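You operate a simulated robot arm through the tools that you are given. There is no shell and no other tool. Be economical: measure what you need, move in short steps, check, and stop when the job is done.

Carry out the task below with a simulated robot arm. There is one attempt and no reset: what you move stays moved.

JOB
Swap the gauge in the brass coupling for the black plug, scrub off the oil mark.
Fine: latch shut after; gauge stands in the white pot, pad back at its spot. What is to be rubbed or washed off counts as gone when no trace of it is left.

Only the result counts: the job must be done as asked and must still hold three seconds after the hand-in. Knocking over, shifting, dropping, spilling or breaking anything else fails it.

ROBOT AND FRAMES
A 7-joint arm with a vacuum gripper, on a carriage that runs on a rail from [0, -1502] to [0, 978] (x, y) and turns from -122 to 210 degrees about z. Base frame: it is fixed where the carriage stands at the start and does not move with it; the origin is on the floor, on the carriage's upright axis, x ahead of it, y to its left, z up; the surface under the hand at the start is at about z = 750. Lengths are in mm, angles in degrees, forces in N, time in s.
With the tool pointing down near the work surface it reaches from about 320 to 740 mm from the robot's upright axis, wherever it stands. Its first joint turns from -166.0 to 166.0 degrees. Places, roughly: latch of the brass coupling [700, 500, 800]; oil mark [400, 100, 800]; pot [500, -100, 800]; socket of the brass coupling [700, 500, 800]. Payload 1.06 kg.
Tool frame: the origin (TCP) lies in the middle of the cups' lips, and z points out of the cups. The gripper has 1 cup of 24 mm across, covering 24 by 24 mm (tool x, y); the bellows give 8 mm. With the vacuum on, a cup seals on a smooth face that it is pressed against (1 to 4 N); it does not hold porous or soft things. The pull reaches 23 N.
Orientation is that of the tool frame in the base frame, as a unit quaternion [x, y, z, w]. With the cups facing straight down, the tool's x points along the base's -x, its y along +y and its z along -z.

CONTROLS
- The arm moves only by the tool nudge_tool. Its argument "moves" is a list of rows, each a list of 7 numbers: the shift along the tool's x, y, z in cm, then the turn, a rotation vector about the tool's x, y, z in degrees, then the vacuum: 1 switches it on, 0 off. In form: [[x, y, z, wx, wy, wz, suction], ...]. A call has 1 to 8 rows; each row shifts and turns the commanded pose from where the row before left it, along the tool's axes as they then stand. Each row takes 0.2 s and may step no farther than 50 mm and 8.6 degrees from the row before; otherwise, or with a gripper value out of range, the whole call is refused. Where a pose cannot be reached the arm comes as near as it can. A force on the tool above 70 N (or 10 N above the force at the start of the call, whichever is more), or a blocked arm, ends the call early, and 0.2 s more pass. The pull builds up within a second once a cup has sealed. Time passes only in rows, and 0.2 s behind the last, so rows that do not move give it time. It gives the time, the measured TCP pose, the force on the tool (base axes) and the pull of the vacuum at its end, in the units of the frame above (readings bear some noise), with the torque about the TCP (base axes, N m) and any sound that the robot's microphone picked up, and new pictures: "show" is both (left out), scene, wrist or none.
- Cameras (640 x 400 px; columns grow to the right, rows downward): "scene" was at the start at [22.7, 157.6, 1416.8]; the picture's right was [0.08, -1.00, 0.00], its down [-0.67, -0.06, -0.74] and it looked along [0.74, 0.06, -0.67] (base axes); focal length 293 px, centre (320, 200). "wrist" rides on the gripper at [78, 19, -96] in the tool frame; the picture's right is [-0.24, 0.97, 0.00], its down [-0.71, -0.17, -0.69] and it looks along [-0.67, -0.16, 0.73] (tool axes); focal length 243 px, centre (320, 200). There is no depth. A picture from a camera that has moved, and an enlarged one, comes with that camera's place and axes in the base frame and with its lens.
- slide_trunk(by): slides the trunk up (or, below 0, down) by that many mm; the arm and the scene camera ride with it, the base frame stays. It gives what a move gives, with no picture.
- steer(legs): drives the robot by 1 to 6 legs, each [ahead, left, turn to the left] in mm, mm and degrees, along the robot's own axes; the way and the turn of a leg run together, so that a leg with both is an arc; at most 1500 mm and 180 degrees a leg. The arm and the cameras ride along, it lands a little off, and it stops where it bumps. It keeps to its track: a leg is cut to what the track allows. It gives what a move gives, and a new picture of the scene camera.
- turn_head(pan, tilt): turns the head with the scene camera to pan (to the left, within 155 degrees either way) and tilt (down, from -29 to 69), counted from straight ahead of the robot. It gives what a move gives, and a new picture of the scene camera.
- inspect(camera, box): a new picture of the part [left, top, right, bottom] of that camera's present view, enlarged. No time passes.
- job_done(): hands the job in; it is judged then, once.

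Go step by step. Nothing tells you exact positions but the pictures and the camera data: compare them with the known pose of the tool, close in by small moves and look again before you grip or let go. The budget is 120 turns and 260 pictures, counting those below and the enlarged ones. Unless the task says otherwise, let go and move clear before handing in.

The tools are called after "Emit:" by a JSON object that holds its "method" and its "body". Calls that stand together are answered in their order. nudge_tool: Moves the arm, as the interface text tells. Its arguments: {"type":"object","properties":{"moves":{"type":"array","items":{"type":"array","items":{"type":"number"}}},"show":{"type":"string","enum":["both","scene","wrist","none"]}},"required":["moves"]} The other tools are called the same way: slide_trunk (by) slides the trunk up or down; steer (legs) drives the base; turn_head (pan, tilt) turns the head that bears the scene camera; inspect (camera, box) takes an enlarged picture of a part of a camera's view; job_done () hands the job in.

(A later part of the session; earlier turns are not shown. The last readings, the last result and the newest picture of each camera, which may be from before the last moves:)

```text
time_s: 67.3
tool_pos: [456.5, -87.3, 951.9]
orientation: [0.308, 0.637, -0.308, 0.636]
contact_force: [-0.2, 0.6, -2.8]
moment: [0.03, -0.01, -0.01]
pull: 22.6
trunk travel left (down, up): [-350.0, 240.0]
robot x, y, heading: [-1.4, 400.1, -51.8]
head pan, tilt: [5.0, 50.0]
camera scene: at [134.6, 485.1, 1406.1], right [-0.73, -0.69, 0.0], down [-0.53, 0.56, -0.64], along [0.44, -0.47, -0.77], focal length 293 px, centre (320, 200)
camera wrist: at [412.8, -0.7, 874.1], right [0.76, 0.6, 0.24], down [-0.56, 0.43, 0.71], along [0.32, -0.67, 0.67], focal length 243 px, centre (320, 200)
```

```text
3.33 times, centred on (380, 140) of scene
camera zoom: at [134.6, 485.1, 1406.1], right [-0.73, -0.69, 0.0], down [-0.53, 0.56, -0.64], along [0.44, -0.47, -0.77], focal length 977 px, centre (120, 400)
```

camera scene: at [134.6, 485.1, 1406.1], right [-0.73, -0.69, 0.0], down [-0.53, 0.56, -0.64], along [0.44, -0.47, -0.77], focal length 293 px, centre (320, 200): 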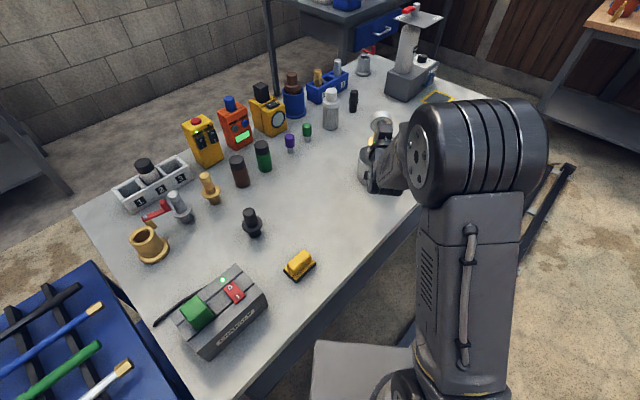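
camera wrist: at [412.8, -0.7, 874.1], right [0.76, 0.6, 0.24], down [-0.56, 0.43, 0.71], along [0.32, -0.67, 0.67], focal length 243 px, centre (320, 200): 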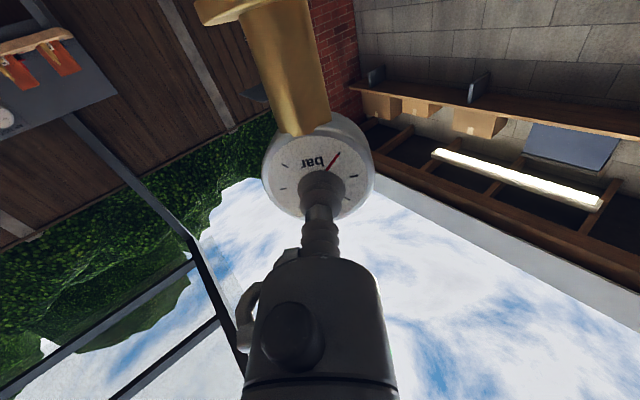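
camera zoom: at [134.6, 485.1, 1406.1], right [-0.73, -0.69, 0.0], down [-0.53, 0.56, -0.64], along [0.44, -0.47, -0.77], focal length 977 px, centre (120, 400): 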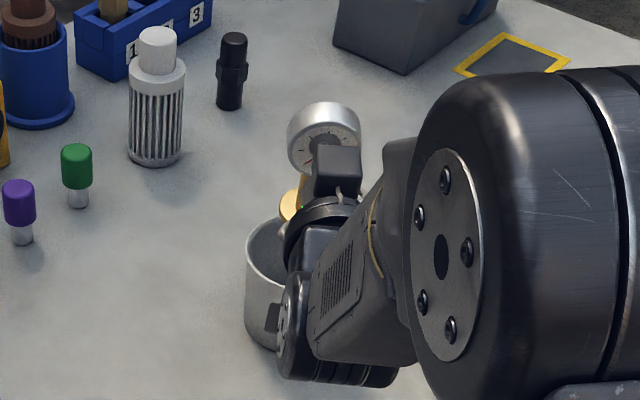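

Emit:
{"method": "nudge_tool", "body": {"moves": [[1, 0, 0, 0, 0, 0, 1], [1, 0, 0, 0, 0, 0, 1], [1, 0, 0, 0, 0, 0, 1], [1, 0, 0, 0, 0, 0, 1], [1, 0, 0, 0, 0, 0, 1], [0, 0, 0, 0, 0, 0, 1]], "show": "scene"}}

Emit:
{"method": "inspect", "body": {"camera": "scene", "box": [330, 80, 430, 200]}}

```text
time_s: 68.7
tool_pos: [456.2, -87.5, 901.2]
orientation: [0.309, 0.636, -0.308, 0.637]
contact_force: [-0.6, -0.1, -1.4]
moment: [-0.03, -0.01, 0.0]
pull: 22.5
trunk travel left (down, up): [-350.0, 240.0]
robot x, y, heading: [-1.7, 401.8, -51.6]
head pan, tilt: [5.0, 50.0]
camera scene: at [134.5, 485.1, 1406.1], right [-0.73, -0.69, 0.0], down [-0.53, 0.56, -0.64], along [0.44, -0.47, -0.77], focal length 293 px, centre (320, 200)
```

scene: 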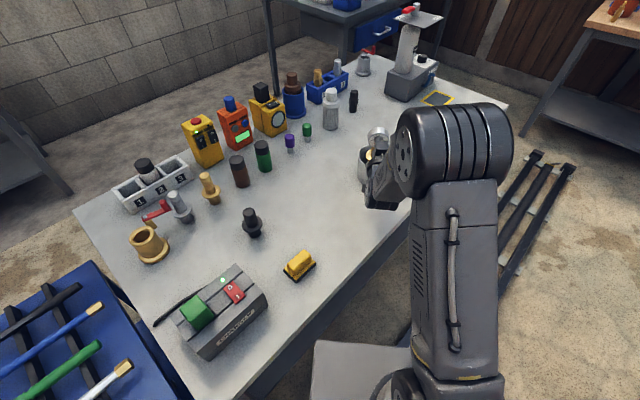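

```text
3.33 times, centred on (380, 140) of scene
camera zoom: at [134.5, 485.1, 1406.1], right [-0.73, -0.69, 0.0], down [-0.53, 0.56, -0.64], along [0.44, -0.47, -0.77], focal length 977 px, centre (120, 400)
```

zoom: 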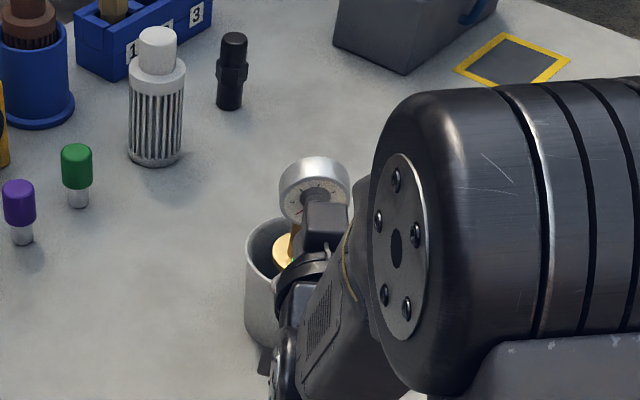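

Emit:
{"method": "nudge_tool", "body": {"moves": [[0.8, 0, 0, 0, 0, 0, 1], [0.6, 0, 0, 0, 0, 0, 1], [0.5, 0, 0, 0, 0, 0, 1], [0, 0, 0, 0, 0, 0, 1]], "show": "none"}}

```text
time_s: 69.7
tool_pos: [456.7, -86.5, 882.6]
orientation: [0.308, 0.637, -0.308, 0.636]
contact_force: [-0.8, 0.8, -2.7]
moment: [-0.01, -0.01, 0.0]
pull: 22.6
trunk travel left (down, up): [-350.0, 240.0]
robot x, y, heading: [1.8, 398.5, -51.8]
head pan, tilt: [5.0, 50.0]
```

Emit:
{"method": "nudge_tool", "body": {"moves": [[0.4, 0, 0, 0, 0, 0, 1], [0.4, 0, 0, 0, 0, 0, 1], [0, 0, 0, 0, 0, 0, 1]], "show": "none"}}

Emit:
{"method": "nudge_tool", "body": {"moves": [[0.4, 0, 0, 0, 0, 0, 1], [0, 0, 0, 0, 0, 0, 1]], "show": "none"}}

Emit:
{"method": "inspect", "body": {"camera": "scene", "box": [330, 80, 430, 200]}}

```text
time_s: 70.5
tool_pos: [456.0, -86.0, 876.5]
orientation: [0.308, 0.636, -0.308, 0.637]
contact_force: [-0.6, -0.4, 2.2]
moment: [0.0, 0.03, 0.03]
pull: 22.9
trunk travel left (down, up): [-350.0, 240.0]
robot x, y, heading: [1.9, 404.1, -51.8]
head pan, tilt: [5.0, 50.0]
```

```text
time_s: 71.1
tool_pos: [455.3, -86.0, 871.5]
orientation: [0.308, 0.636, -0.308, 0.637]
contact_force: [0.2, 1.4, 6.7]
moment: [-0.04, -0.02, 0.01]
pull: 22.9
trunk travel left (down, up): [-350.0, 240.0]
robot x, y, heading: [-3.6, 403.0, -51.6]
head pan, tilt: [5.0, 50.0]
```

```text
3.33 times, centred on (380, 140) of scene
camera zoom: at [134.0, 485.7, 1406.2], right [-0.73, -0.69, 0.0], down [-0.53, 0.56, -0.64], along [0.44, -0.47, -0.77], focal length 977 px, centre (120, 400)
```

zoom: 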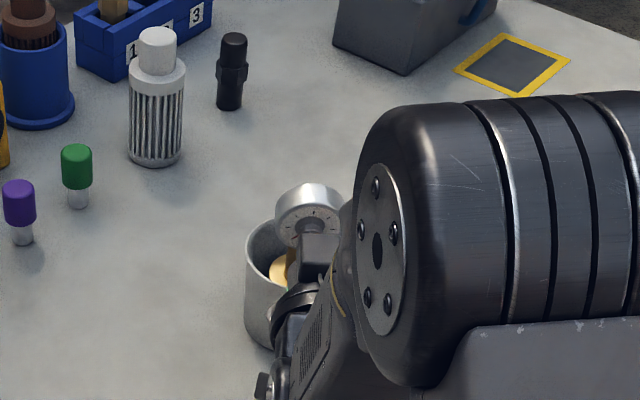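

Contact with the pot's floor near z≈877, matching the gauge length. Easing up slightly, releasing and backing off along the tool axis.

Emit:
{"method": "nudge_tool", "body": {"moves": [[-0.45, 0, 0, 0, 0, 0, 1], [0, 0, 0, 0, 0, 0, 0], [0, 0, 0, 0, 0, 0, 0], [0, 0, -0.3, 0, 0, 0, 0], [0, 0, -0.7, 0, 0, 0, 0], [0, 0, -2, 0, 0, 0, 0], [0, 0, -3, 0, 0, 0, 0], [0, 0, 0, 0, 0, 0, 0]], "show": "both"}}

Emit:
{"method": "inspect", "body": {"camera": "scene", "box": [330, 80, 430, 200]}}

```text
time_s: 72.9
tool_pos: [417.1, -37.8, 875.3]
orientation: [0.308, 0.637, -0.308, 0.636]
contact_force: [0.6, -0.7, 1.0]
moment: [0.0, 0.01, 0.04]
pull: 0.1
trunk travel left (down, up): [-350.0, 240.0]
robot x, y, heading: [0.2, 403.4, -51.8]
head pan, tilt: [5.0, 50.0]
camera scene: at [134.3, 485.3, 1406.1], right [-0.73, -0.69, 0.0], down [-0.53, 0.56, -0.64], along [0.44, -0.47, -0.77], focal length 293 px, centre (320, 200)
camera wrist: at [374.1, 47.7, 796.9], right [0.76, 0.6, 0.24], down [-0.56, 0.43, 0.71], along [0.32, -0.67, 0.67], focal length 243 px, centre (320, 200)
```

scene: 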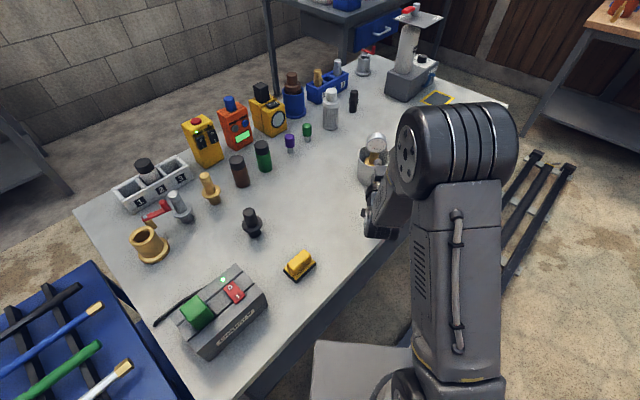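
wrist: 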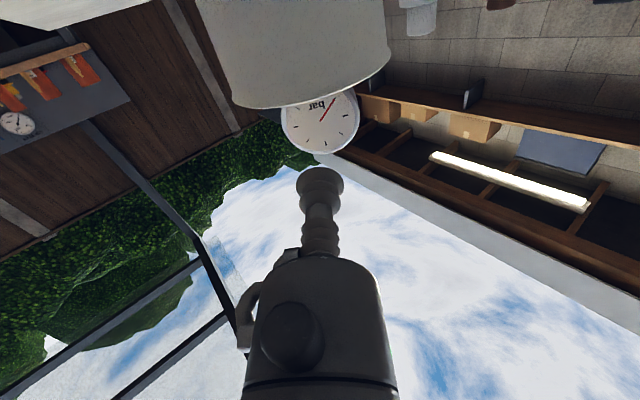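

```text
3.33 times, centred on (380, 140) of scene
camera zoom: at [134.3, 485.3, 1406.1], right [-0.73, -0.69, 0.0], down [-0.53, 0.56, -0.64], along [0.44, -0.47, -0.77], focal length 977 px, centre (120, 400)
```

zoom: 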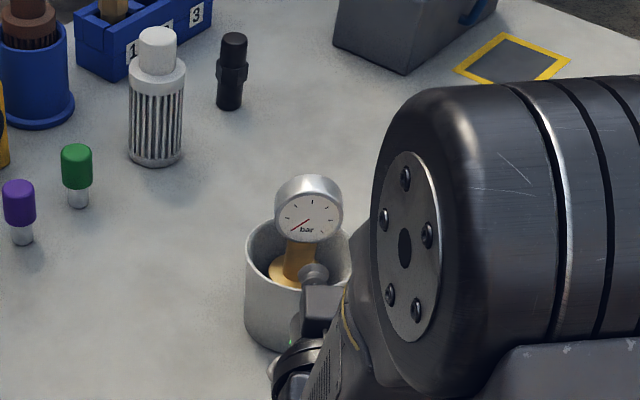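

The gauge stands in the pot. Retreating upward and returning the tool to vertical.

Emit:
{"method": "nudge_tool", "body": {"moves": [[0, 0, -3, 0, 0, 0, 0], [-3, 0, -1, 0, 0, 0, 0], [-4, 0, 0, 0, 0, 0, 0], [-4, 0, 0, 0, 8, 0, 0], [-4, 0, 0, 0, 8, 0, 0], [-2, 0, 0, 0, 8, 0, 0], [0, 0, 0, 0, 8, 0, 0], [0, 0, 0, 0, 8, 0, 0]], "show": "none"}}

Emit:
{"method": "nudge_tool", "body": {"moves": [[0, 0, 0, 0, 8.3, 0, 0], [0, 0, 0, 0, 8.3, 0, 0], [0, 0, 0, 0, 8.3, 0, 0], [0, 0, 0, 0, 8.3, 0, 0], [0, 0, 0, 0, 8.4, 0, 0], [0, 0, 0, 0, 8.4, 0, 0], [0, 0, 0, 0, 0, 0, 0]], "show": "none"}}

Emit:
{"method": "steer", "body": {"legs": [[0, 0, 51.7]]}}

```text
time_s: 74.7
tool_pos: [394.0, -24.2, 1046.2]
orientation: [0.389, 0.776, -0.233, 0.439]
contact_force: [1.2, 0.3, -0.2]
moment: [0.02, 0.0, -0.02]
pull: 0.0
out of reach, approached as far as the arm can: row 7, 8
trunk travel left (down, up): [-350.0, 240.0]
robot x, y, heading: [-0.6, 400.8, -51.6]
head pan, tilt: [5.0, 50.0]
```

```text
time_s: 76.3
tool_pos: [395.0, -22.6, 1045.2]
orientation: [0.452, 0.888, -0.046, 0.068]
contact_force: [0.1, 0.0, 0.9]
moment: [0.04, -0.01, -0.03]
pull: 0.1
trunk travel left (down, up): [-350.0, 240.0]
robot x, y, heading: [1.8, 402.1, -51.7]
head pan, tilt: [5.0, 50.0]
```

```text
time_s: 79.0
tool_pos: [577.9, 451.0, 1045.3]
orientation: [0.016, 0.996, -0.012, 0.083]
contact_force: [-0.4, 0.3, 0.6]
moment: [0.01, -0.02, 0.03]
pull: 0.1
trunk travel left (down, up): [-350.0, 240.0]
robot x, y, heading: [0.6, 397.0, 0.3]
head pan, tilt: [5.0, 50.0]
camera scene: at [15.3, 558.7, 1406.1], right [0.09, -1.0, 0.0], down [-0.76, -0.07, -0.64], along [0.64, 0.06, -0.77], focal length 293 px, centre (320, 200)
```

scene: 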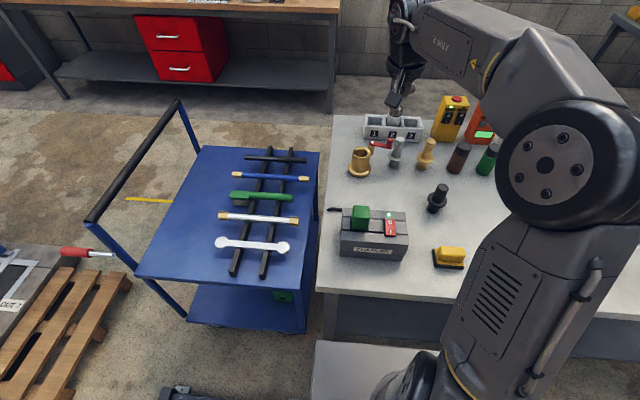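

Emit:
{"method": "nudge_tool", "body": {"moves": [[0, -2, 0, 0, 8, -1, 0], [0, -2, 0, 0, 1.5, -0.8, 0], [0.3, -3, 2, 0, 0, 0, 0], [0.3, -3, 2, 0, 0, 0, 0], [0.3, -3, 2, 0, 0, 0, 0], [0.3, -3, 2, 0, 0, 0, 0], [0, 0, 0, 0, 0, 0, 0]], "show": "wrist"}}

Emit:
{"method": "turn_head", "body": {"pan": -5, "tilt": 45}}

```text
time_s: 80.6
tool_pos: [563.3, 290.1, 969.4]
orientation: [0.001, 1.0, -0.011, 0.0]
contact_force: [0.1, 0.1, -0.3]
moment: [0.03, 0.01, 0.03]
pull: 0.0
trunk travel left (down, up): [-350.0, 240.0]
robot x, y, heading: [0.6, 399.0, 0.1]
head pan, tilt: [5.0, 50.0]
camera wrist: at [485.7, 311.1, 1064.4], right [0.24, 0.97, -0.02], down [0.71, -0.16, 0.69], along [0.66, -0.18, -0.73], focal length 243 px, centre (320, 200)
```

wrist: 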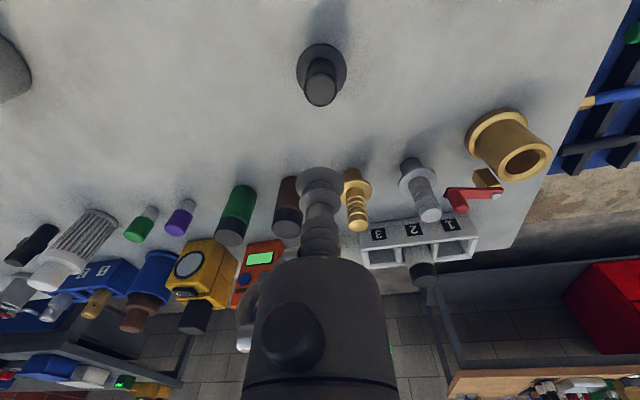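

```text
time_s: 81.3
tool_pos: [564.1, 290.8, 968.9]
orientation: [0.0, 1.0, -0.012, 0.001]
contact_force: [0.3, 0.6, 0.0]
moment: [0.02, 0.0, -0.01]
pull: 0.0
trunk travel left (down, up): [-350.0, 240.0]
robot x, y, heading: [-0.4, 405.0, 0.7]
head pan, tilt: [-5.0, 45.0]
camera scene: at [19.6, 545.0, 1413.0], right [-0.08, -1.0, 0.0], down [-0.7, 0.06, -0.71], along [0.7, -0.06, -0.71], focal length 293 px, centre (320, 200)
```

scene: 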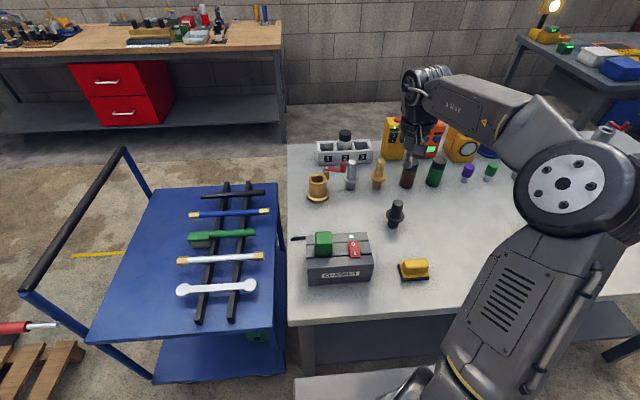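

Emit:
{"method": "nudge_tool", "body": {"moves": [[0, 0, 2, -1.4, 0, 0, 0], [0, 0, 2, 0, 0, 0, 0], [0, 0, 0, 0, 0, 0, 0]], "show": "none"}}

Emit:
{"method": "inspect", "body": {"camera": "wrist", "box": [250, 20, 410, 180]}}

Emit:
{"method": "inspect", "body": {"camera": "scene", "box": [360, 180, 440, 240]}}

```text
time_s: 82.1
tool_pos: [563.4, 290.8, 927.6]
orientation: [0.001, 1.0, 0.001, 0.0]
contact_force: [-0.8, -0.4, -0.7]
moment: [0.01, -0.01, -0.01]
pull: 0.0
trunk travel left (down, up): [-350.0, 240.0]
robot x, y, heading: [1.4, 400.6, 0.3]
head pan, tilt: [-5.0, 45.0]
```

```text
2.50 times, centred on (330, 100) of wrist
camera zoom: at [485.8, 308.5, 1024.9], right [0.24, 0.97, 0.0], down [0.71, -0.17, 0.68], along [0.66, -0.16, -0.73], focal length 606 px, centre (295, 450)
```

zoom: 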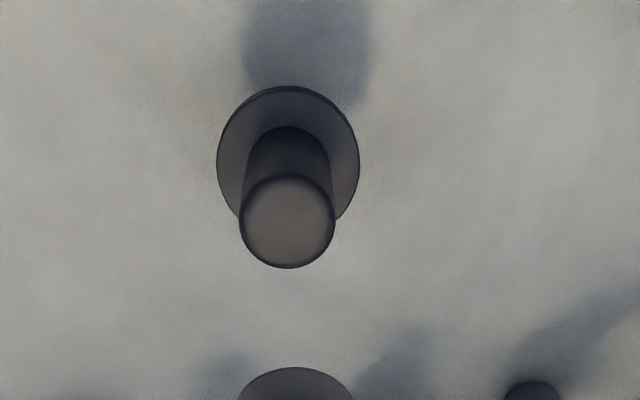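

```text
6.67 times, centred on (400, 210) of scene
camera zoom: at [19.7, 544.9, 1413.0], right [-0.08, -1.0, 0.0], down [-0.7, 0.06, -0.71], along [0.7, -0.06, -0.71], focal length 1954 px, centre (-213, 133)
```

zoom: 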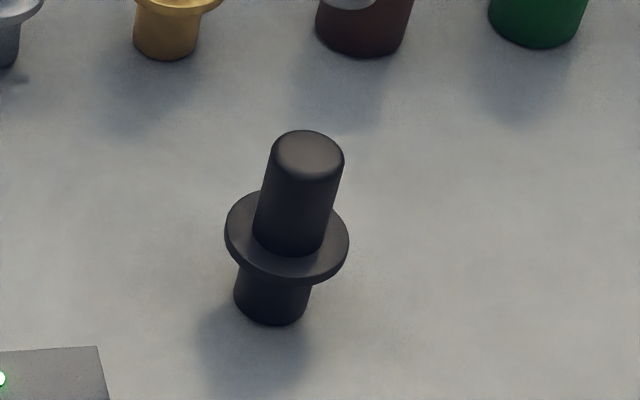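

Plug top is at about (560.5, 287, 834), ~31 mm wide. Moving over it and descending.

Emit:
{"method": "nudge_tool", "body": {"moves": [[0.3, -0.35, 2.5, 0, 0, 0, 0], [0, 0, 2.5, 0, 0, 0, 0], [0, 0, 2.0, 0, 0, 0, 0], [0, 0, 0, 0, 0, 0, 0]], "show": "none"}}

Emit:
{"method": "inspect", "body": {"camera": "wrist", "box": [250, 80, 390, 220]}}

Emit:
{"method": "inspect", "body": {"camera": "scene", "box": [360, 170, 440, 230]}}

```text
time_s: 83.1
tool_pos: [559.7, 286.0, 859.8]
orientation: [0.001, 1.0, 0.001, 0.0]
contact_force: [0.3, 0.8, -0.8]
moment: [-0.01, 0.02, 0.0]
pull: 0.1
trunk travel left (down, up): [-350.0, 240.0]
robot x, y, heading: [-0.9, 402.0, 0.4]
head pan, tilt: [-5.0, 45.0]
```

```text
2.86 times, centred on (320, 150) of wrist
camera zoom: at [482.6, 304.2, 955.5], right [0.24, 0.97, 0.0], down [0.71, -0.17, 0.68], along [0.66, -0.16, -0.73], focal length 693 px, centre (320, 343)
```

zoom: 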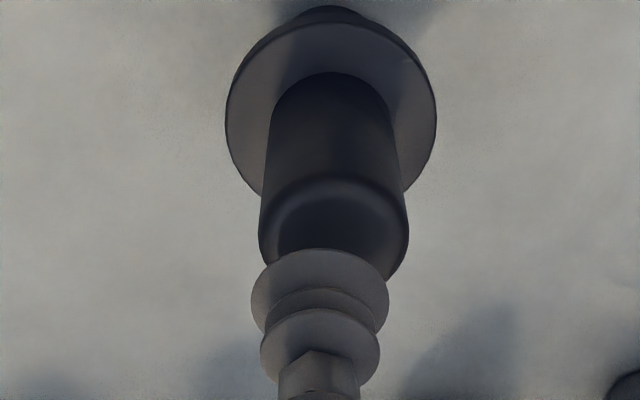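

```text
6.67 times, centred on (400, 200) of scene
camera zoom: at [19.7, 544.9, 1413.0], right [-0.08, -1.0, 0.0], down [-0.7, 0.06, -0.71], along [0.7, -0.06, -0.71], focal length 1954 px, centre (-213, 200)
```

zoom: 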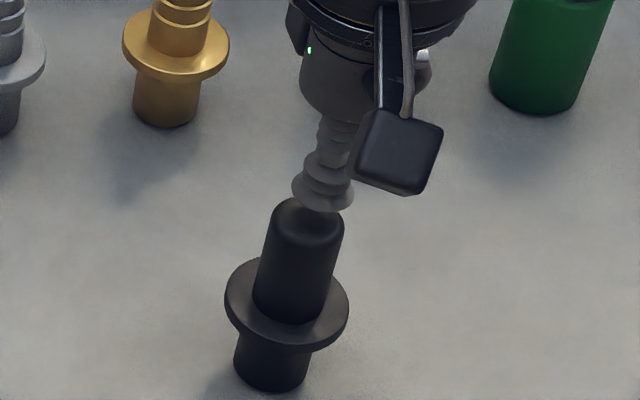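

Emit:
{"method": "nudge_tool", "body": {"moves": [[-0.2, 0.2, 1.0, 0, 0, 0, 0], [0, 0, 0, 0, 0, 0, 0]], "show": "none"}}

Emit:
{"method": "inspect", "body": {"camera": "wrist", "box": [250, 80, 390, 220]}}

Emit:
{"method": "inspect", "body": {"camera": "scene", "box": [370, 180, 430, 225]}}

```text
time_s: 83.7
tool_pos: [561.9, 286.9, 848.4]
orientation: [0.0, 1.0, 0.001, -0.001]
contact_force: [-0.8, -0.3, -0.9]
moment: [0.0, 0.0, -0.01]
pull: 0.0
trunk travel left (down, up): [-350.0, 240.0]
robot x, y, heading: [-3.2, 400.4, 0.3]
head pan, tilt: [-5.0, 45.0]
```

```text
2.86 times, centred on (320, 150) of wrist
camera zoom: at [484.8, 306.0, 945.4], right [0.24, 0.97, 0.0], down [0.71, -0.17, 0.68], along [0.66, -0.16, -0.73], focal length 693 px, centre (320, 343)
```

zoom: 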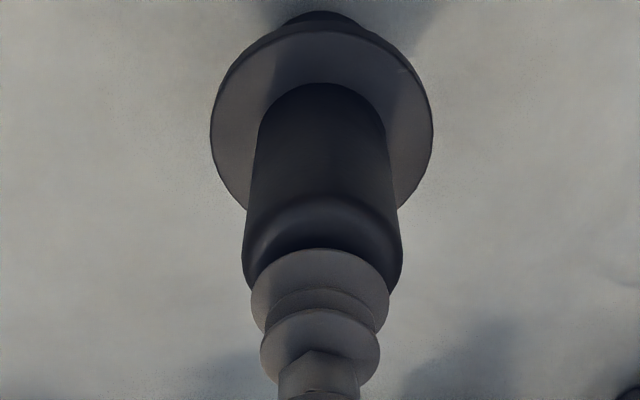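

```text
8.89 times, centred on (400, 202) of scene
camera zoom: at [19.7, 545.0, 1413.0], right [-0.08, -1.0, 0.0], down [-0.7, 0.06, -0.71], along [0.7, -0.06, -0.71], focal length 2605 px, centre (-391, 178)
```

zoom: 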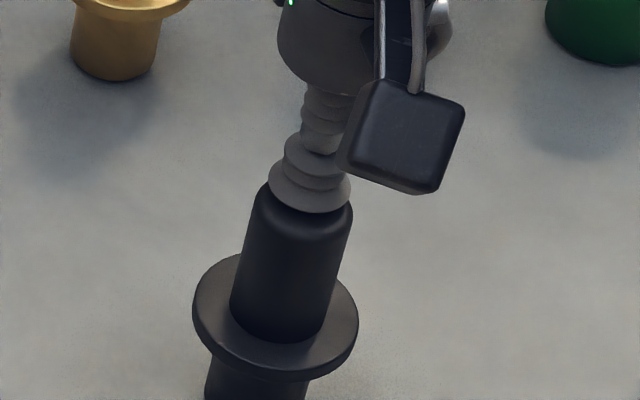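

Emit:
{"method": "nudge_tool", "body": {"moves": [[0.1, 0, 0.5, 0, 0, 0, 1], [0, 0, 0.3, 0, 0, 0, 1], [0, 0, 0.3, 0, 0, 0, 1], [0, 0, 0, 0, 0, 0, 1]], "show": "none"}}

Emit:
{"method": "inspect", "body": {"camera": "wrist", "box": [250, 80, 390, 220]}}

```text
time_s: 84.7
tool_pos: [560.5, 287.7, 839.5]
orientation: [0.001, 1.0, 0.0, 0.0]
contact_force: [1.9, -0.2, 19.5]
moment: [0.01, -0.07, 0.0]
pull: 22.7
trunk travel left (down, up): [-350.0, 240.0]
robot x, y, heading: [1.5, 400.2, 0.3]
head pan, tilt: [-5.0, 45.0]
```

```text
2.86 times, centred on (320, 150) of wrist
camera zoom: at [483.4, 306.4, 935.1], right [0.24, 0.97, 0.0], down [0.71, -0.17, 0.69], along [0.67, -0.16, -0.73], focal length 693 px, centre (320, 343)
```

zoom: 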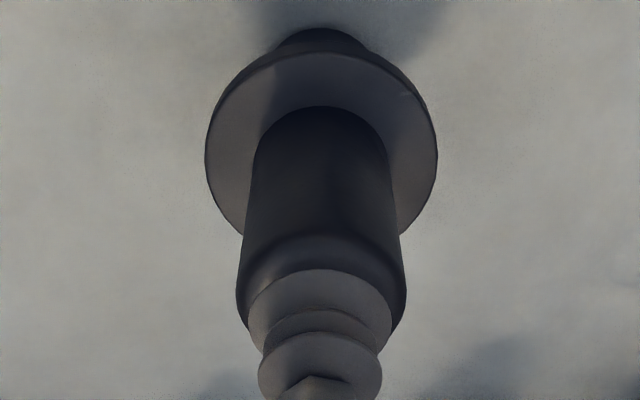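

Sealed on the plug (top ≈ z 844). Lifting gently.

Emit:
{"method": "nudge_tool", "body": {"moves": [[0, 0, -0.6, 0, 0, 0, 1], [0, 0, -1, 0, 0, 0, 1], [0, 0, -1.5, 0, 0, 0, 1], [0, 0, -2, 0, 0, 0, 1], [0, 0, -2, 0, 0, 0, 1], [0, 0, -2, 0, 0, 0, 1], [0, 0, -2, 0, 0, 0, 1], [0, 0, -1.5, 0, 0, 0, 1]], "show": "none"}}

Emit:
{"method": "nudge_tool", "body": {"moves": [[0, 0, -1, 0, 0, 0, 1], [0, 0, -1.5, 0, 0, 0, 1], [0, 0, -1, 0, 0, 0, 1], [0, 0, 0, 0, 0, 0, 1]], "show": "both"}}

```text
time_s: 86.5
tool_pos: [562.7, 287.2, 962.7]
orientation: [0.0, 1.0, 0.0, 0.001]
contact_force: [0.2, -0.5, -0.4]
moment: [-0.03, 0.01, 0.01]
pull: 23.1
trunk travel left (down, up): [-350.0, 240.0]
robot x, y, heading: [1.9, 396.9, 0.2]
head pan, tilt: [-5.0, 45.0]
```

```text
time_s: 87.5
tool_pos: [563.2, 288.7, 999.2]
orientation: [0.001, 1.0, 0.0, 0.0]
contact_force: [0.2, -0.4, -1.3]
moment: [-0.04, 0.04, -0.03]
pull: 23.1
trunk travel left (down, up): [-350.0, 240.0]
robot x, y, heading: [2.4, 401.8, 0.3]
head pan, tilt: [-5.0, 45.0]
camera scene: at [19.7, 545.0, 1413.0], right [-0.08, -1.0, 0.0], down [-0.7, 0.06, -0.71], along [0.7, -0.06, -0.71], focal length 293 px, centre (320, 200)
camera wrist: at [484.8, 306.5, 1095.5], right [0.24, 0.97, 0.0], down [0.71, -0.17, 0.68], along [0.66, -0.16, -0.73], focal length 243 px, centre (320, 200)
```

scene: 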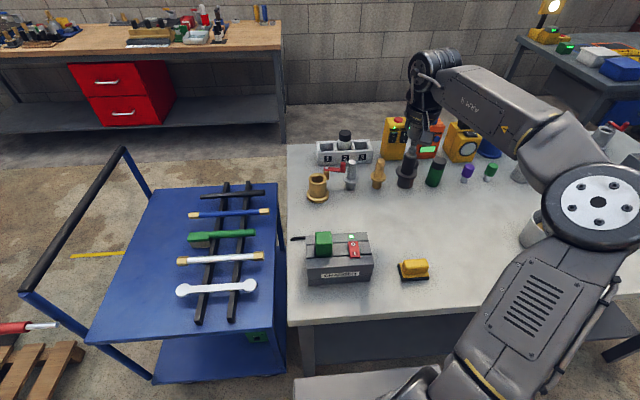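
wrist: 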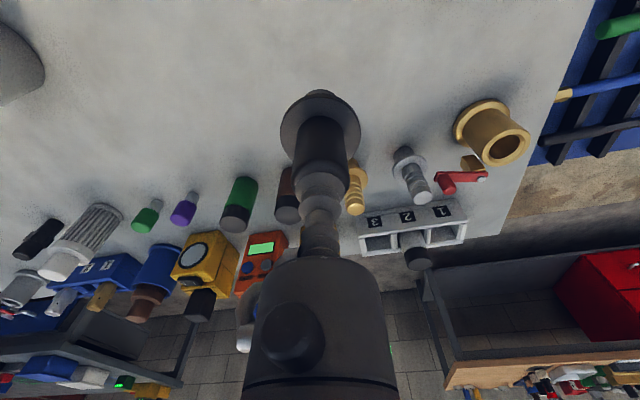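

Plug held. Driving left ~209 mm to line it up with the coupling.

Emit:
{"method": "steer", "body": {"legs": [[0, 209, 0]]}}

Emit:
{"method": "nudge_tool", "body": {"moves": [[-0.8, 0, 0, 0, 0, 0, 1], [-1.4, 0, 0, 0, 0, 0, 1], [-1.4, 0, 0, 0, 0, 0, 1], [-1.4, 0, 0, 0, 0, 0, 1], [-1.4, 0, 0, 0, 0, 0, 1], [-1.4, 0, 0, 0, 0, 0, 1], [-0.8, 0, 0, 0, 0, 0, 1], [0, 0, 0, 0, 0, 0, 1]], "show": "wrist"}}

```text
time_s: 89.2
tool_pos: [561.1, 496.4, 999.5]
orientation: [0.001, 1.0, 0.0, -0.001]
contact_force: [-0.3, -0.4, -1.0]
moment: [-0.01, -0.02, 0.0]
pull: 22.9
trunk travel left (down, up): [-350.0, 240.0]
robot x, y, heading: [1.0, 609.8, 0.2]
head pan, tilt: [-5.0, 45.0]
camera scene: at [19.5, 752.6, 1413.0], right [-0.08, -1.0, 0.0], down [-0.7, 0.06, -0.71], along [0.7, -0.06, -0.71], focal length 293 px, centre (320, 200)
```

scene: 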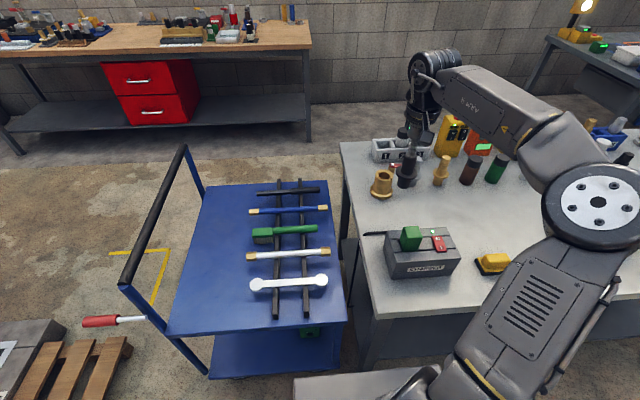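

```text
time_s: 91.0
tool_pos: [648.6, 497.1, 997.9]
orientation: [0.001, 1.0, 0.001, -0.002]
contact_force: [-0.1, 0.2, -0.1]
moment: [-0.01, 0.02, 0.04]
pull: 22.8
trunk travel left (down, up): [-350.0, 240.0]
robot x, y, heading: [0.1, 610.7, 0.5]
head pan, tilt: [-5.0, 45.0]
camera wrist: at [571.5, 514.8, 1094.1], right [0.24, 0.97, 0.0], down [0.71, -0.17, 0.68], along [0.66, -0.16, -0.73], focal length 243 px, centre (320, 200)
```

wrist: 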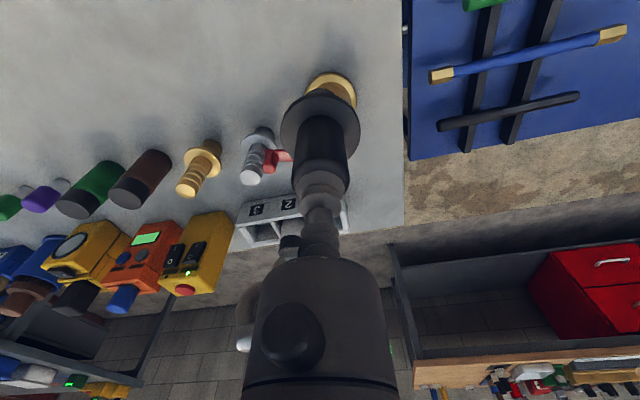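

Emit:
{"method": "turn_head", "body": {"pan": -10, "tilt": 40}}

Emit:
{"method": "inspect", "body": {"camera": "scene", "box": [310, 120, 410, 200]}}

```text
time_s: 91.6
tool_pos: [649.0, 496.8, 997.5]
orientation: [0.001, 1.0, 0.0, -0.001]
contact_force: [0.5, -0.1, -0.9]
moment: [0.0, -0.03, 0.03]
pull: 22.8
trunk travel left (down, up): [-350.0, 240.0]
robot x, y, heading: [0.6, 608.7, 0.4]
head pan, tilt: [-10.0, 40.0]
camera scene: at [22.3, 745.0, 1420.3], right [-0.17, -0.99, 0.0], down [-0.63, 0.11, -0.77], along [0.76, -0.13, -0.64], focal length 293 px, centre (320, 200)
```

scene: 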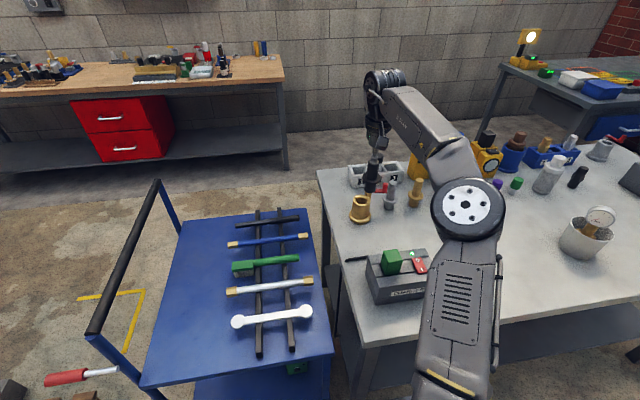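

```text
5.00 times, centred on (360, 160) of scene
camera zoom: at [22.3, 745.0, 1420.3], right [-0.17, -0.99, 0.0], down [-0.63, 0.11, -0.77], along [0.76, -0.13, -0.64], focal length 1465 px, centre (120, 400)
```

zoom: 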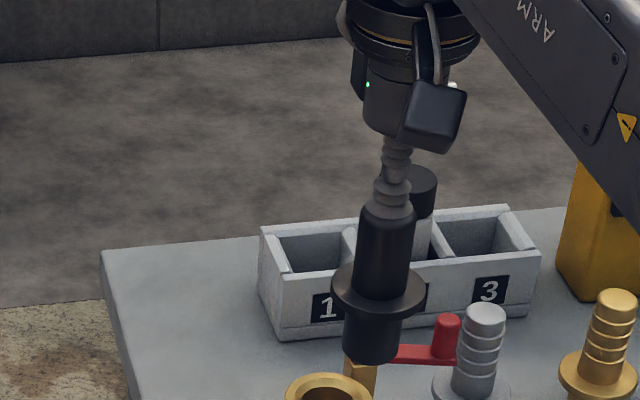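

Emit:
{"method": "inspect", "body": {"camera": "scene", "box": [320, 150, 410, 230]}}

```text
5.00 times, centred on (365, 190) of scene
camera zoom: at [22.3, 745.0, 1420.3], right [-0.17, -0.99, 0.0], down [-0.63, 0.11, -0.77], along [0.76, -0.13, -0.64], focal length 1465 px, centre (95, 250)
```

zoom: 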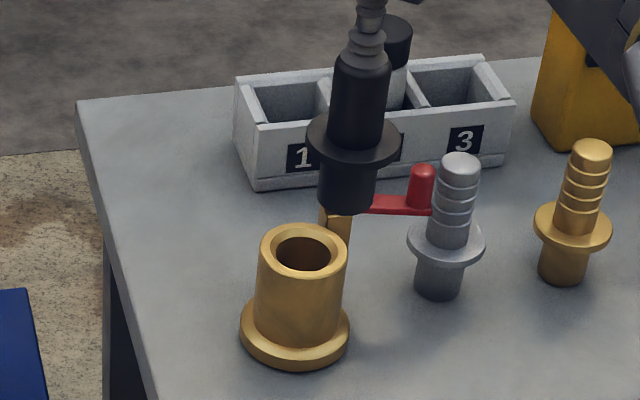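

The peg and hole are both visible; I shift ~+50 mm in x, +4 mm in y and lower part-way to compare again.

Emit:
{"method": "nudge_tool", "body": {"moves": [[-0.9, 0.1, 0, 0, 0, 0, 1], [-1.1, 0.1, 0.8, 0, 0, 0, 1], [-1.1, 0.1, 1, 0, 0, 0, 1], [-1.1, 0.1, 1, 0, 0, 0, 1], [-0.9, 0, 1, 0, 0, 0, 1], [0, 0, 0.8, 0, 0, 0, 1], [0, 0, 0, 0, 0, 0, 1]], "show": "wrist"}}

Emit:
{"method": "inspect", "body": {"camera": "scene", "box": [320, 150, 410, 230]}}

Emit:
{"method": "inspect", "body": {"camera": "wrist", "box": [240, 50, 400, 190]}}

```text
time_s: 93.2
tool_pos: [685.7, 497.0, 951.7]
orientation: [0.001, 1.0, 0.001, -0.001]
contact_force: [-0.3, -0.5, -1.1]
moment: [-0.02, -0.02, 0.02]
pull: 23.2
out of reach, approached as far as the arm can: row 4, 5
trunk travel left (down, up): [-350.0, 240.0]
robot x, y, heading: [0.5, 609.0, 0.2]
head pan, tilt: [-10.0, 40.0]
camera wrist: at [608.7, 515.4, 1048.7], right [0.24, 0.97, 0.0], down [0.71, -0.17, 0.68], along [0.66, -0.16, -0.73], focal length 243 px, centre (320, 200)
```

wrist: 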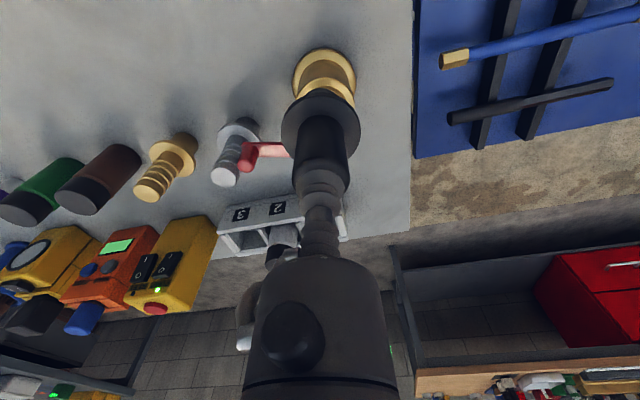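

```text
5.00 times, centred on (365, 190) of scene
camera zoom: at [22.3, 745.0, 1420.3], right [-0.17, -0.99, 0.0], down [-0.63, 0.11, -0.77], along [0.76, -0.13, -0.64], focal length 1465 px, centre (95, 250)
```

zoom: 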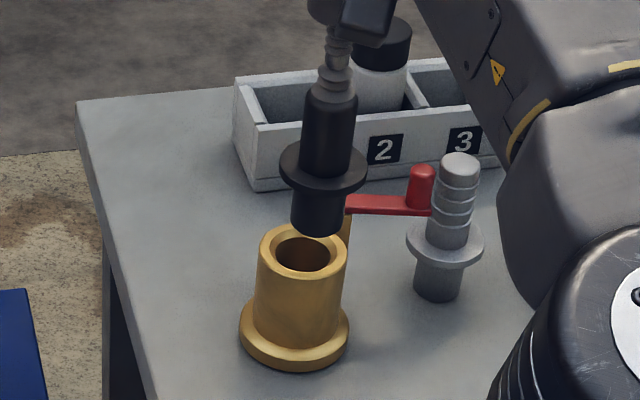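

```text
2.86 times, centred on (320, 120) of wrist
camera zoom: at [608.7, 515.4, 1048.7], right [0.24, 0.97, 0.0], down [0.71, -0.17, 0.68], along [0.66, -0.16, -0.73], focal length 693 px, centre (320, 429)
```

zoom: 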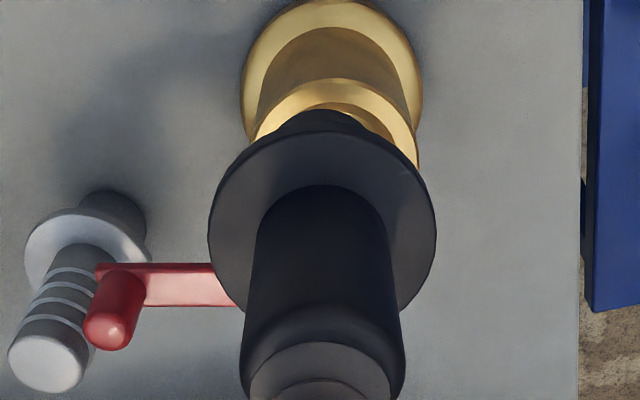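

The arm is near its reach limit at this height; raising the trunk gives a better posture. Then I bring the tool back down.

Emit:
{"method": "slide_trunk", "body": {"by": 110}}

Emit:
{"method": "nudge_tool", "body": {"moves": [[0, 0, 1, 0, 0, 0, 1], [0, 0, 1.7, 0, 0, 0, 1], [0, 0, 1.8, 0, 0, 0, 1], [0, 0, 1.8, 0, 0, 0, 1], [0, 0, 1.8, 0, 0, 0, 1], [0, 0, 1.8, 0, 0, 0, 1], [0, 0, 1, 0, 0, 0, 1], [0, 0, 0, 0, 0, 0, 1]], "show": "scene"}}

```text
time_s: 94.6
tool_pos: [686.4, 497.2, 1062.5]
orientation: [0.0, 1.0, 0.0, 0.0]
contact_force: [0.4, 0.2, -0.5]
moment: [0.02, 0.03, -0.02]
pull: 22.9
trunk travel left (down, up): [-460.0, 130.0]
robot x, y, heading: [0.9, 607.1, 0.3]
head pan, tilt: [-10.0, 40.0]
```

```text
time_s: 96.4
tool_pos: [686.1, 497.1, 953.8]
orientation: [0.001, 1.0, 0.002, -0.001]
contact_force: [0.4, 0.2, -1.0]
moment: [0.03, 0.02, 0.0]
pull: 22.8
trunk travel left (down, up): [-460.0, 130.0]
robot x, y, heading: [0.7, 609.2, 0.6]
head pan, tilt: [-10.0, 40.0]
camera scene: at [22.3, 745.0, 1530.3], right [-0.17, -0.99, 0.0], down [-0.63, 0.11, -0.77], along [0.76, -0.13, -0.64], focal length 293 px, centre (320, 200)
```

scene: 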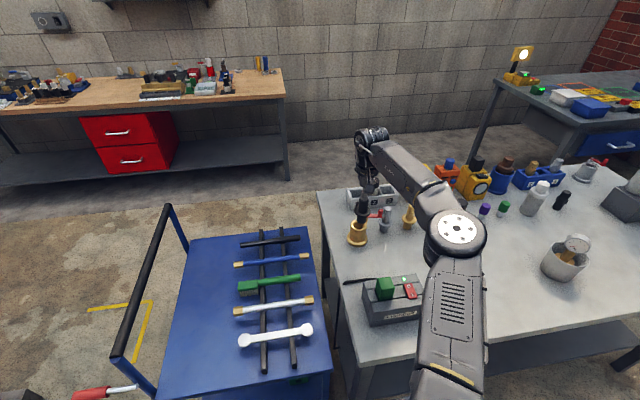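

Emit:
{"method": "nudge_tool", "body": {"moves": [[-0.7, 0, 0.5, 0, 0, 0, 1], [-0.7, 0, 0.5, 0, 0, 0, 1], [0, 0, 0, 0, 0, 0, 1]], "show": "none"}}

Emit:
{"method": "inspect", "body": {"camera": "scene", "box": [330, 180, 400, 250]}}

Emit:
{"method": "inspect", "body": {"camera": "wrist", "box": [240, 50, 400, 190]}}

```text
time_s: 97.2
tool_pos: [699.5, 497.8, 944.7]
orientation: [0.0, 1.0, 0.001, 0.0]
contact_force: [0.5, -0.3, 0.2]
moment: [0.03, 0.0, -0.03]
pull: 23.0
trunk travel left (down, up): [-460.0, 130.0]
robot x, y, heading: [0.5, 608.7, 0.2]
head pan, tilt: [-10.0, 40.0]
```

```text
5.71 times, centred on (365, 215) of scene
camera zoom: at [22.4, 745.0, 1530.3], right [-0.17, -0.99, 0.0], down [-0.63, 0.11, -0.77], along [0.76, -0.13, -0.64], focal length 1675 px, centre (63, 114)
```

zoom: 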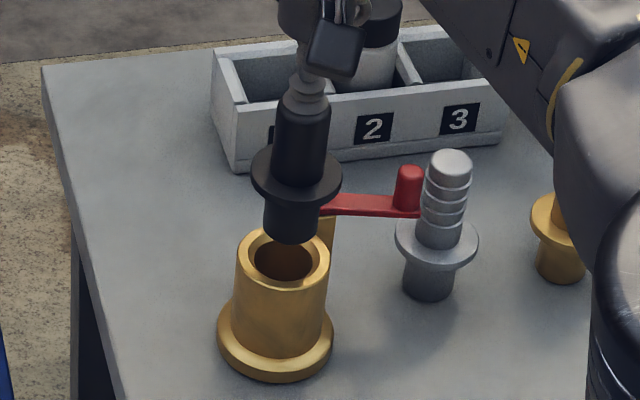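

```text
2.86 times, centred on (320, 120) of wrist
camera zoom: at [622.0, 515.3, 1040.3], right [0.24, 0.97, 0.0], down [0.71, -0.17, 0.68], along [0.67, -0.16, -0.73], focal length 693 px, centre (320, 429)
```

zoom: 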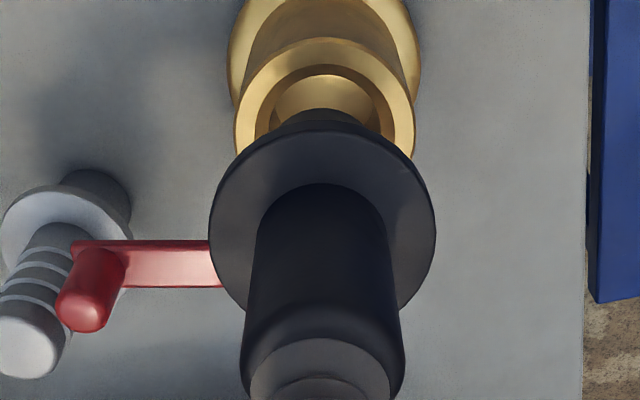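

Emit:
{"method": "nudge_tool", "body": {"moves": [[-0.35, 0.08, 0.7, 0, 0, 0, 1], [0, 0, 0.7, 0, 0, 0, 1], [0, 0, 0.5, 0, 0, 0, 1], [0, 0, 0, 0, 0, 0, 1]], "show": "none"}}

Emit:
{"method": "inspect", "body": {"camera": "scene", "box": [335, 190, 385, 240]}}

Emit:
{"method": "inspect", "body": {"camera": "wrist", "box": [250, 50, 390, 180]}}

```text
time_s: 98.2
tool_pos: [703.4, 498.5, 924.0]
orientation: [0.001, 1.0, 0.001, -0.001]
contact_force: [0.4, 0.2, 0.1]
moment: [0.01, 0.01, 0.0]
pull: 23.7
trunk travel left (down, up): [-460.0, 130.0]
robot x, y, heading: [-1.7, 610.8, 0.4]
head pan, tilt: [-10.0, 40.0]
```

```text
8.00 times, centred on (360, 215) of scene
camera zoom: at [22.3, 745.0, 1530.3], right [-0.17, -0.99, 0.0], down [-0.63, 0.11, -0.77], along [0.76, -0.13, -0.64], focal length 2344 px, centre (0, 80)
```

zoom: 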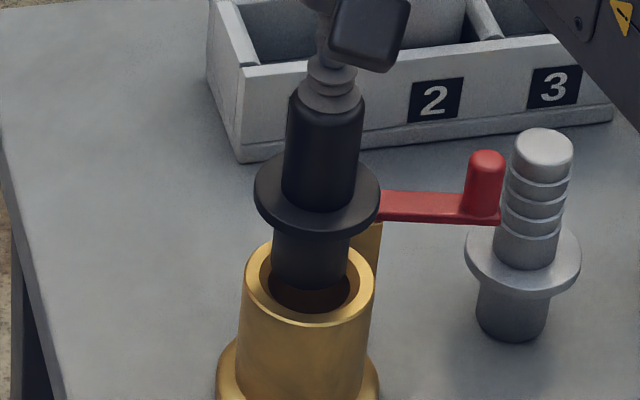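

```text
3.08 times, centred on (320, 115) of wrist
camera zoom: at [625.8, 516.7, 1021.0], right [0.24, 0.97, 0.0], down [0.71, -0.17, 0.68], along [0.66, -0.16, -0.73], focal length 746 px, centre (320, 462)
```

zoom: 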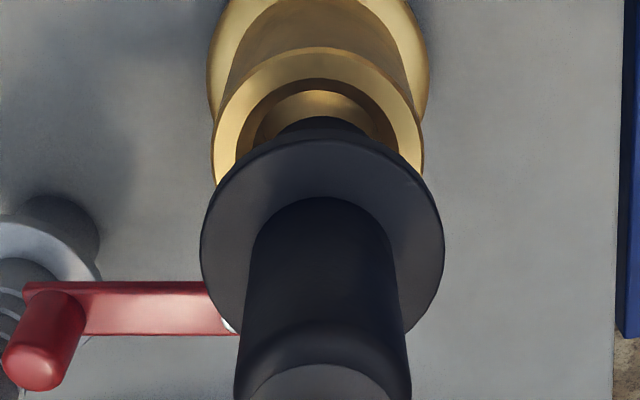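

Emit:
{"method": "inspect", "body": {"camera": "scene", "box": [345, 205, 375, 235]}}

Emit:
{"method": "inspect", "body": {"camera": "wrist", "box": [280, 60, 360, 110]}}

```text
13.33 times, centred on (360, 220) of scene
camera zoom: at [22.3, 745.0, 1530.3], right [-0.17, -0.99, 0.0], down [-0.63, 0.11, -0.77], along [0.76, -0.13, -0.64], focal length 3908 px, centre (-213, -67)
```

zoom: 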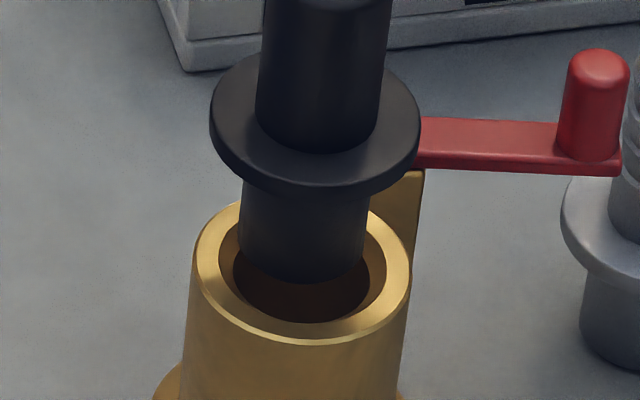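

```text
8.00 times, centred on (320, 85) of wrist
camera zoom: at [625.8, 516.7, 1021.0], right [0.24, 0.97, 0.0], down [0.71, -0.17, 0.68], along [0.66, -0.16, -0.73], focal length 1941 px, centre (320, 1120)
```

zoom: 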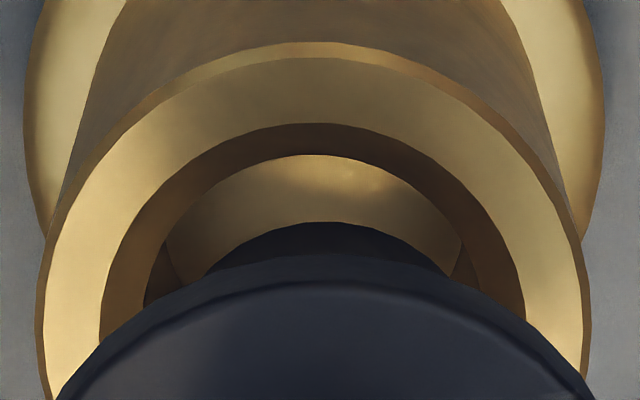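

Peg and bore line up within ~1 mm, with a wide chamfer. Lowering into the socket.

Emit:
{"method": "nudge_tool", "body": {"moves": [[0.05, -0.05, 0.5, 0, 0, 0, 1], [0, 0, 0.5, 0, 0, 0, 1], [0, 0, 0.4, 0, 0, 0, 1], [0, 0, 0, 0, 0, 0, 1]], "show": "none"}}

Emit:
{"method": "inspect", "body": {"camera": "scene", "box": [345, 205, 375, 235]}}

```text
time_s: 99.2
tool_pos: [702.3, 497.2, 910.6]
orientation: [0.0, 1.0, 0.001, -0.001]
contact_force: [0.6, 0.5, -1.3]
moment: [0.03, -0.01, 0.01]
pull: 22.9
trunk travel left (down, up): [-460.0, 130.0]
robot x, y, heading: [4.1, 610.2, 0.4]
head pan, tilt: [-10.0, 40.0]
```

```text
13.33 times, centred on (360, 220) of scene
camera zoom: at [22.3, 745.0, 1530.3], right [-0.17, -0.99, 0.0], down [-0.63, 0.11, -0.77], along [0.76, -0.13, -0.64], focal length 3908 px, centre (-213, -67)
```

zoom: 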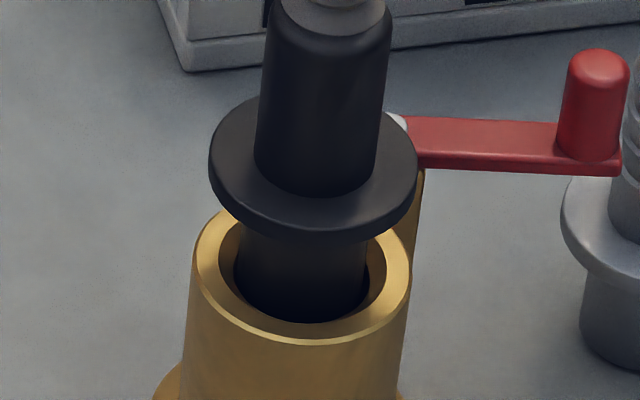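

Emit:
{"method": "nudge_tool", "body": {"moves": [[0, 0, 0.5, 0, 0, 0, 1], [0, 0, 0.5, 0, 0, 0, 1], [0, 0, 0.5, 0, 0, 0, 1], [0, 0, 0, 0, 0, 0, 1]], "show": "none"}}

Emit:
{"method": "inspect", "body": {"camera": "scene", "box": [345, 205, 375, 235]}}

```text
time_s: 100.2
tool_pos: [703.3, 497.4, 895.9]
orientation: [0.001, 1.0, 0.001, -0.001]
contact_force: [-0.1, 0.0, -1.5]
moment: [0.02, 0.0, 0.02]
pull: 22.1
trunk travel left (down, up): [-460.0, 130.0]
robot x, y, heading: [0.9, 609.6, 0.4]
head pan, tilt: [-10.0, 40.0]
```

```text
13.33 times, centred on (360, 220) of scene
camera zoom: at [22.3, 745.0, 1530.3], right [-0.17, -0.99, 0.0], down [-0.63, 0.11, -0.77], along [0.76, -0.13, -0.64], focal length 3908 px, centre (-213, -67)
```

zoom: 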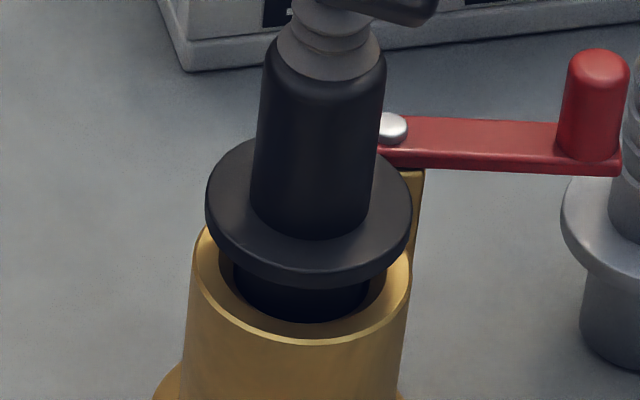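

Going in cleanly. Continuing in small steps until it seats.

Emit:
{"method": "nudge_tool", "body": {"moves": [[0, 0, 0.4, 0, 0, 0, 1], [0, 0, 0.4, 0, 0, 0, 1], [0, 0, 0.3, 0, 0, 0, 1], [0, 0, 0, 0, 0, 0, 1]], "show": "none"}}

Emit:
{"method": "inspect", "body": {"camera": "scene", "box": [345, 205, 375, 235]}}

```text
time_s: 101.2
tool_pos: [702.3, 496.2, 883.9]
orientation: [0.001, 1.0, 0.001, -0.001]
contact_force: [-0.2, 0.4, -1.2]
moment: [0.02, 0.0, 0.01]
pull: 22.9
trunk travel left (down, up): [-460.0, 130.0]
robot x, y, heading: [-2.2, 608.6, 0.4]
head pan, tilt: [-10.0, 40.0]
```

```text
13.33 times, centred on (360, 220) of scene
camera zoom: at [22.3, 745.0, 1530.3], right [-0.17, -0.99, 0.0], down [-0.63, 0.11, -0.77], along [0.76, -0.13, -0.64], focal length 3908 px, centre (-213, -67)
```

zoom: 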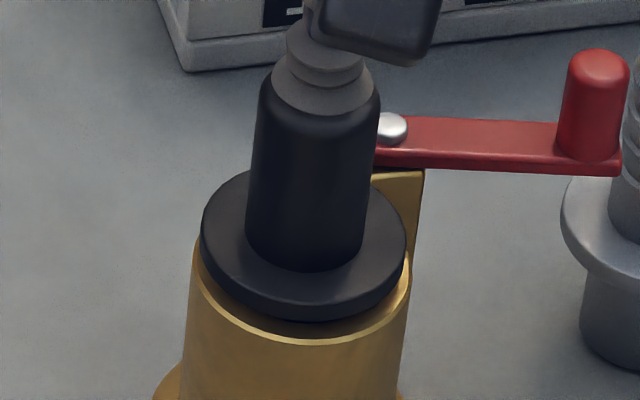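

Emit:
{"method": "nudge_tool", "body": {"moves": [[0, 0, 0.3, 0, 0, 0, 1], [0, 0, 0.3, 0, 0, 0, 1], [0, 0, 0, 0, 0, 0, 1]], "show": "none"}}

Emit:
{"method": "inspect", "body": {"camera": "scene", "box": [345, 205, 375, 235]}}

```text
time_s: 102.0
tool_pos: [702.8, 497.9, 881.2]
orientation: [0.002, 1.0, 0.0, 0.001]
contact_force: [4.7, 0.4, 14.3]
moment: [-0.01, 0.02, -0.01]
pull: 22.7
trunk travel left (down, up): [-460.0, 130.0]
robot x, y, heading: [1.3, 609.0, 0.8]
head pan, tilt: [-10.0, 40.0]
```

```text
13.33 times, centred on (360, 220) of scene
camera zoom: at [21.3, 745.2, 1530.5], right [-0.17, -0.99, 0.0], down [-0.63, 0.11, -0.77], along [0.76, -0.13, -0.64], focal length 3908 px, centre (-213, -67)
```

zoom: 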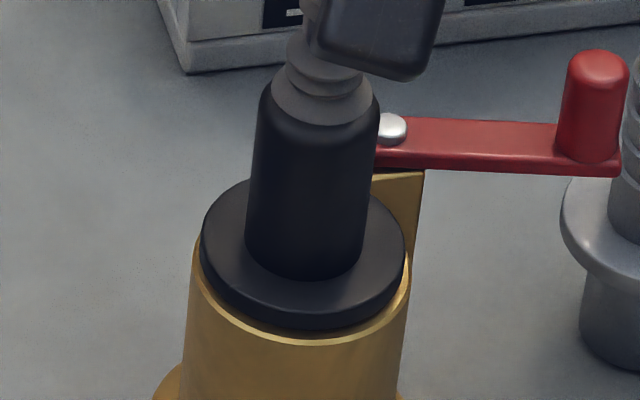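

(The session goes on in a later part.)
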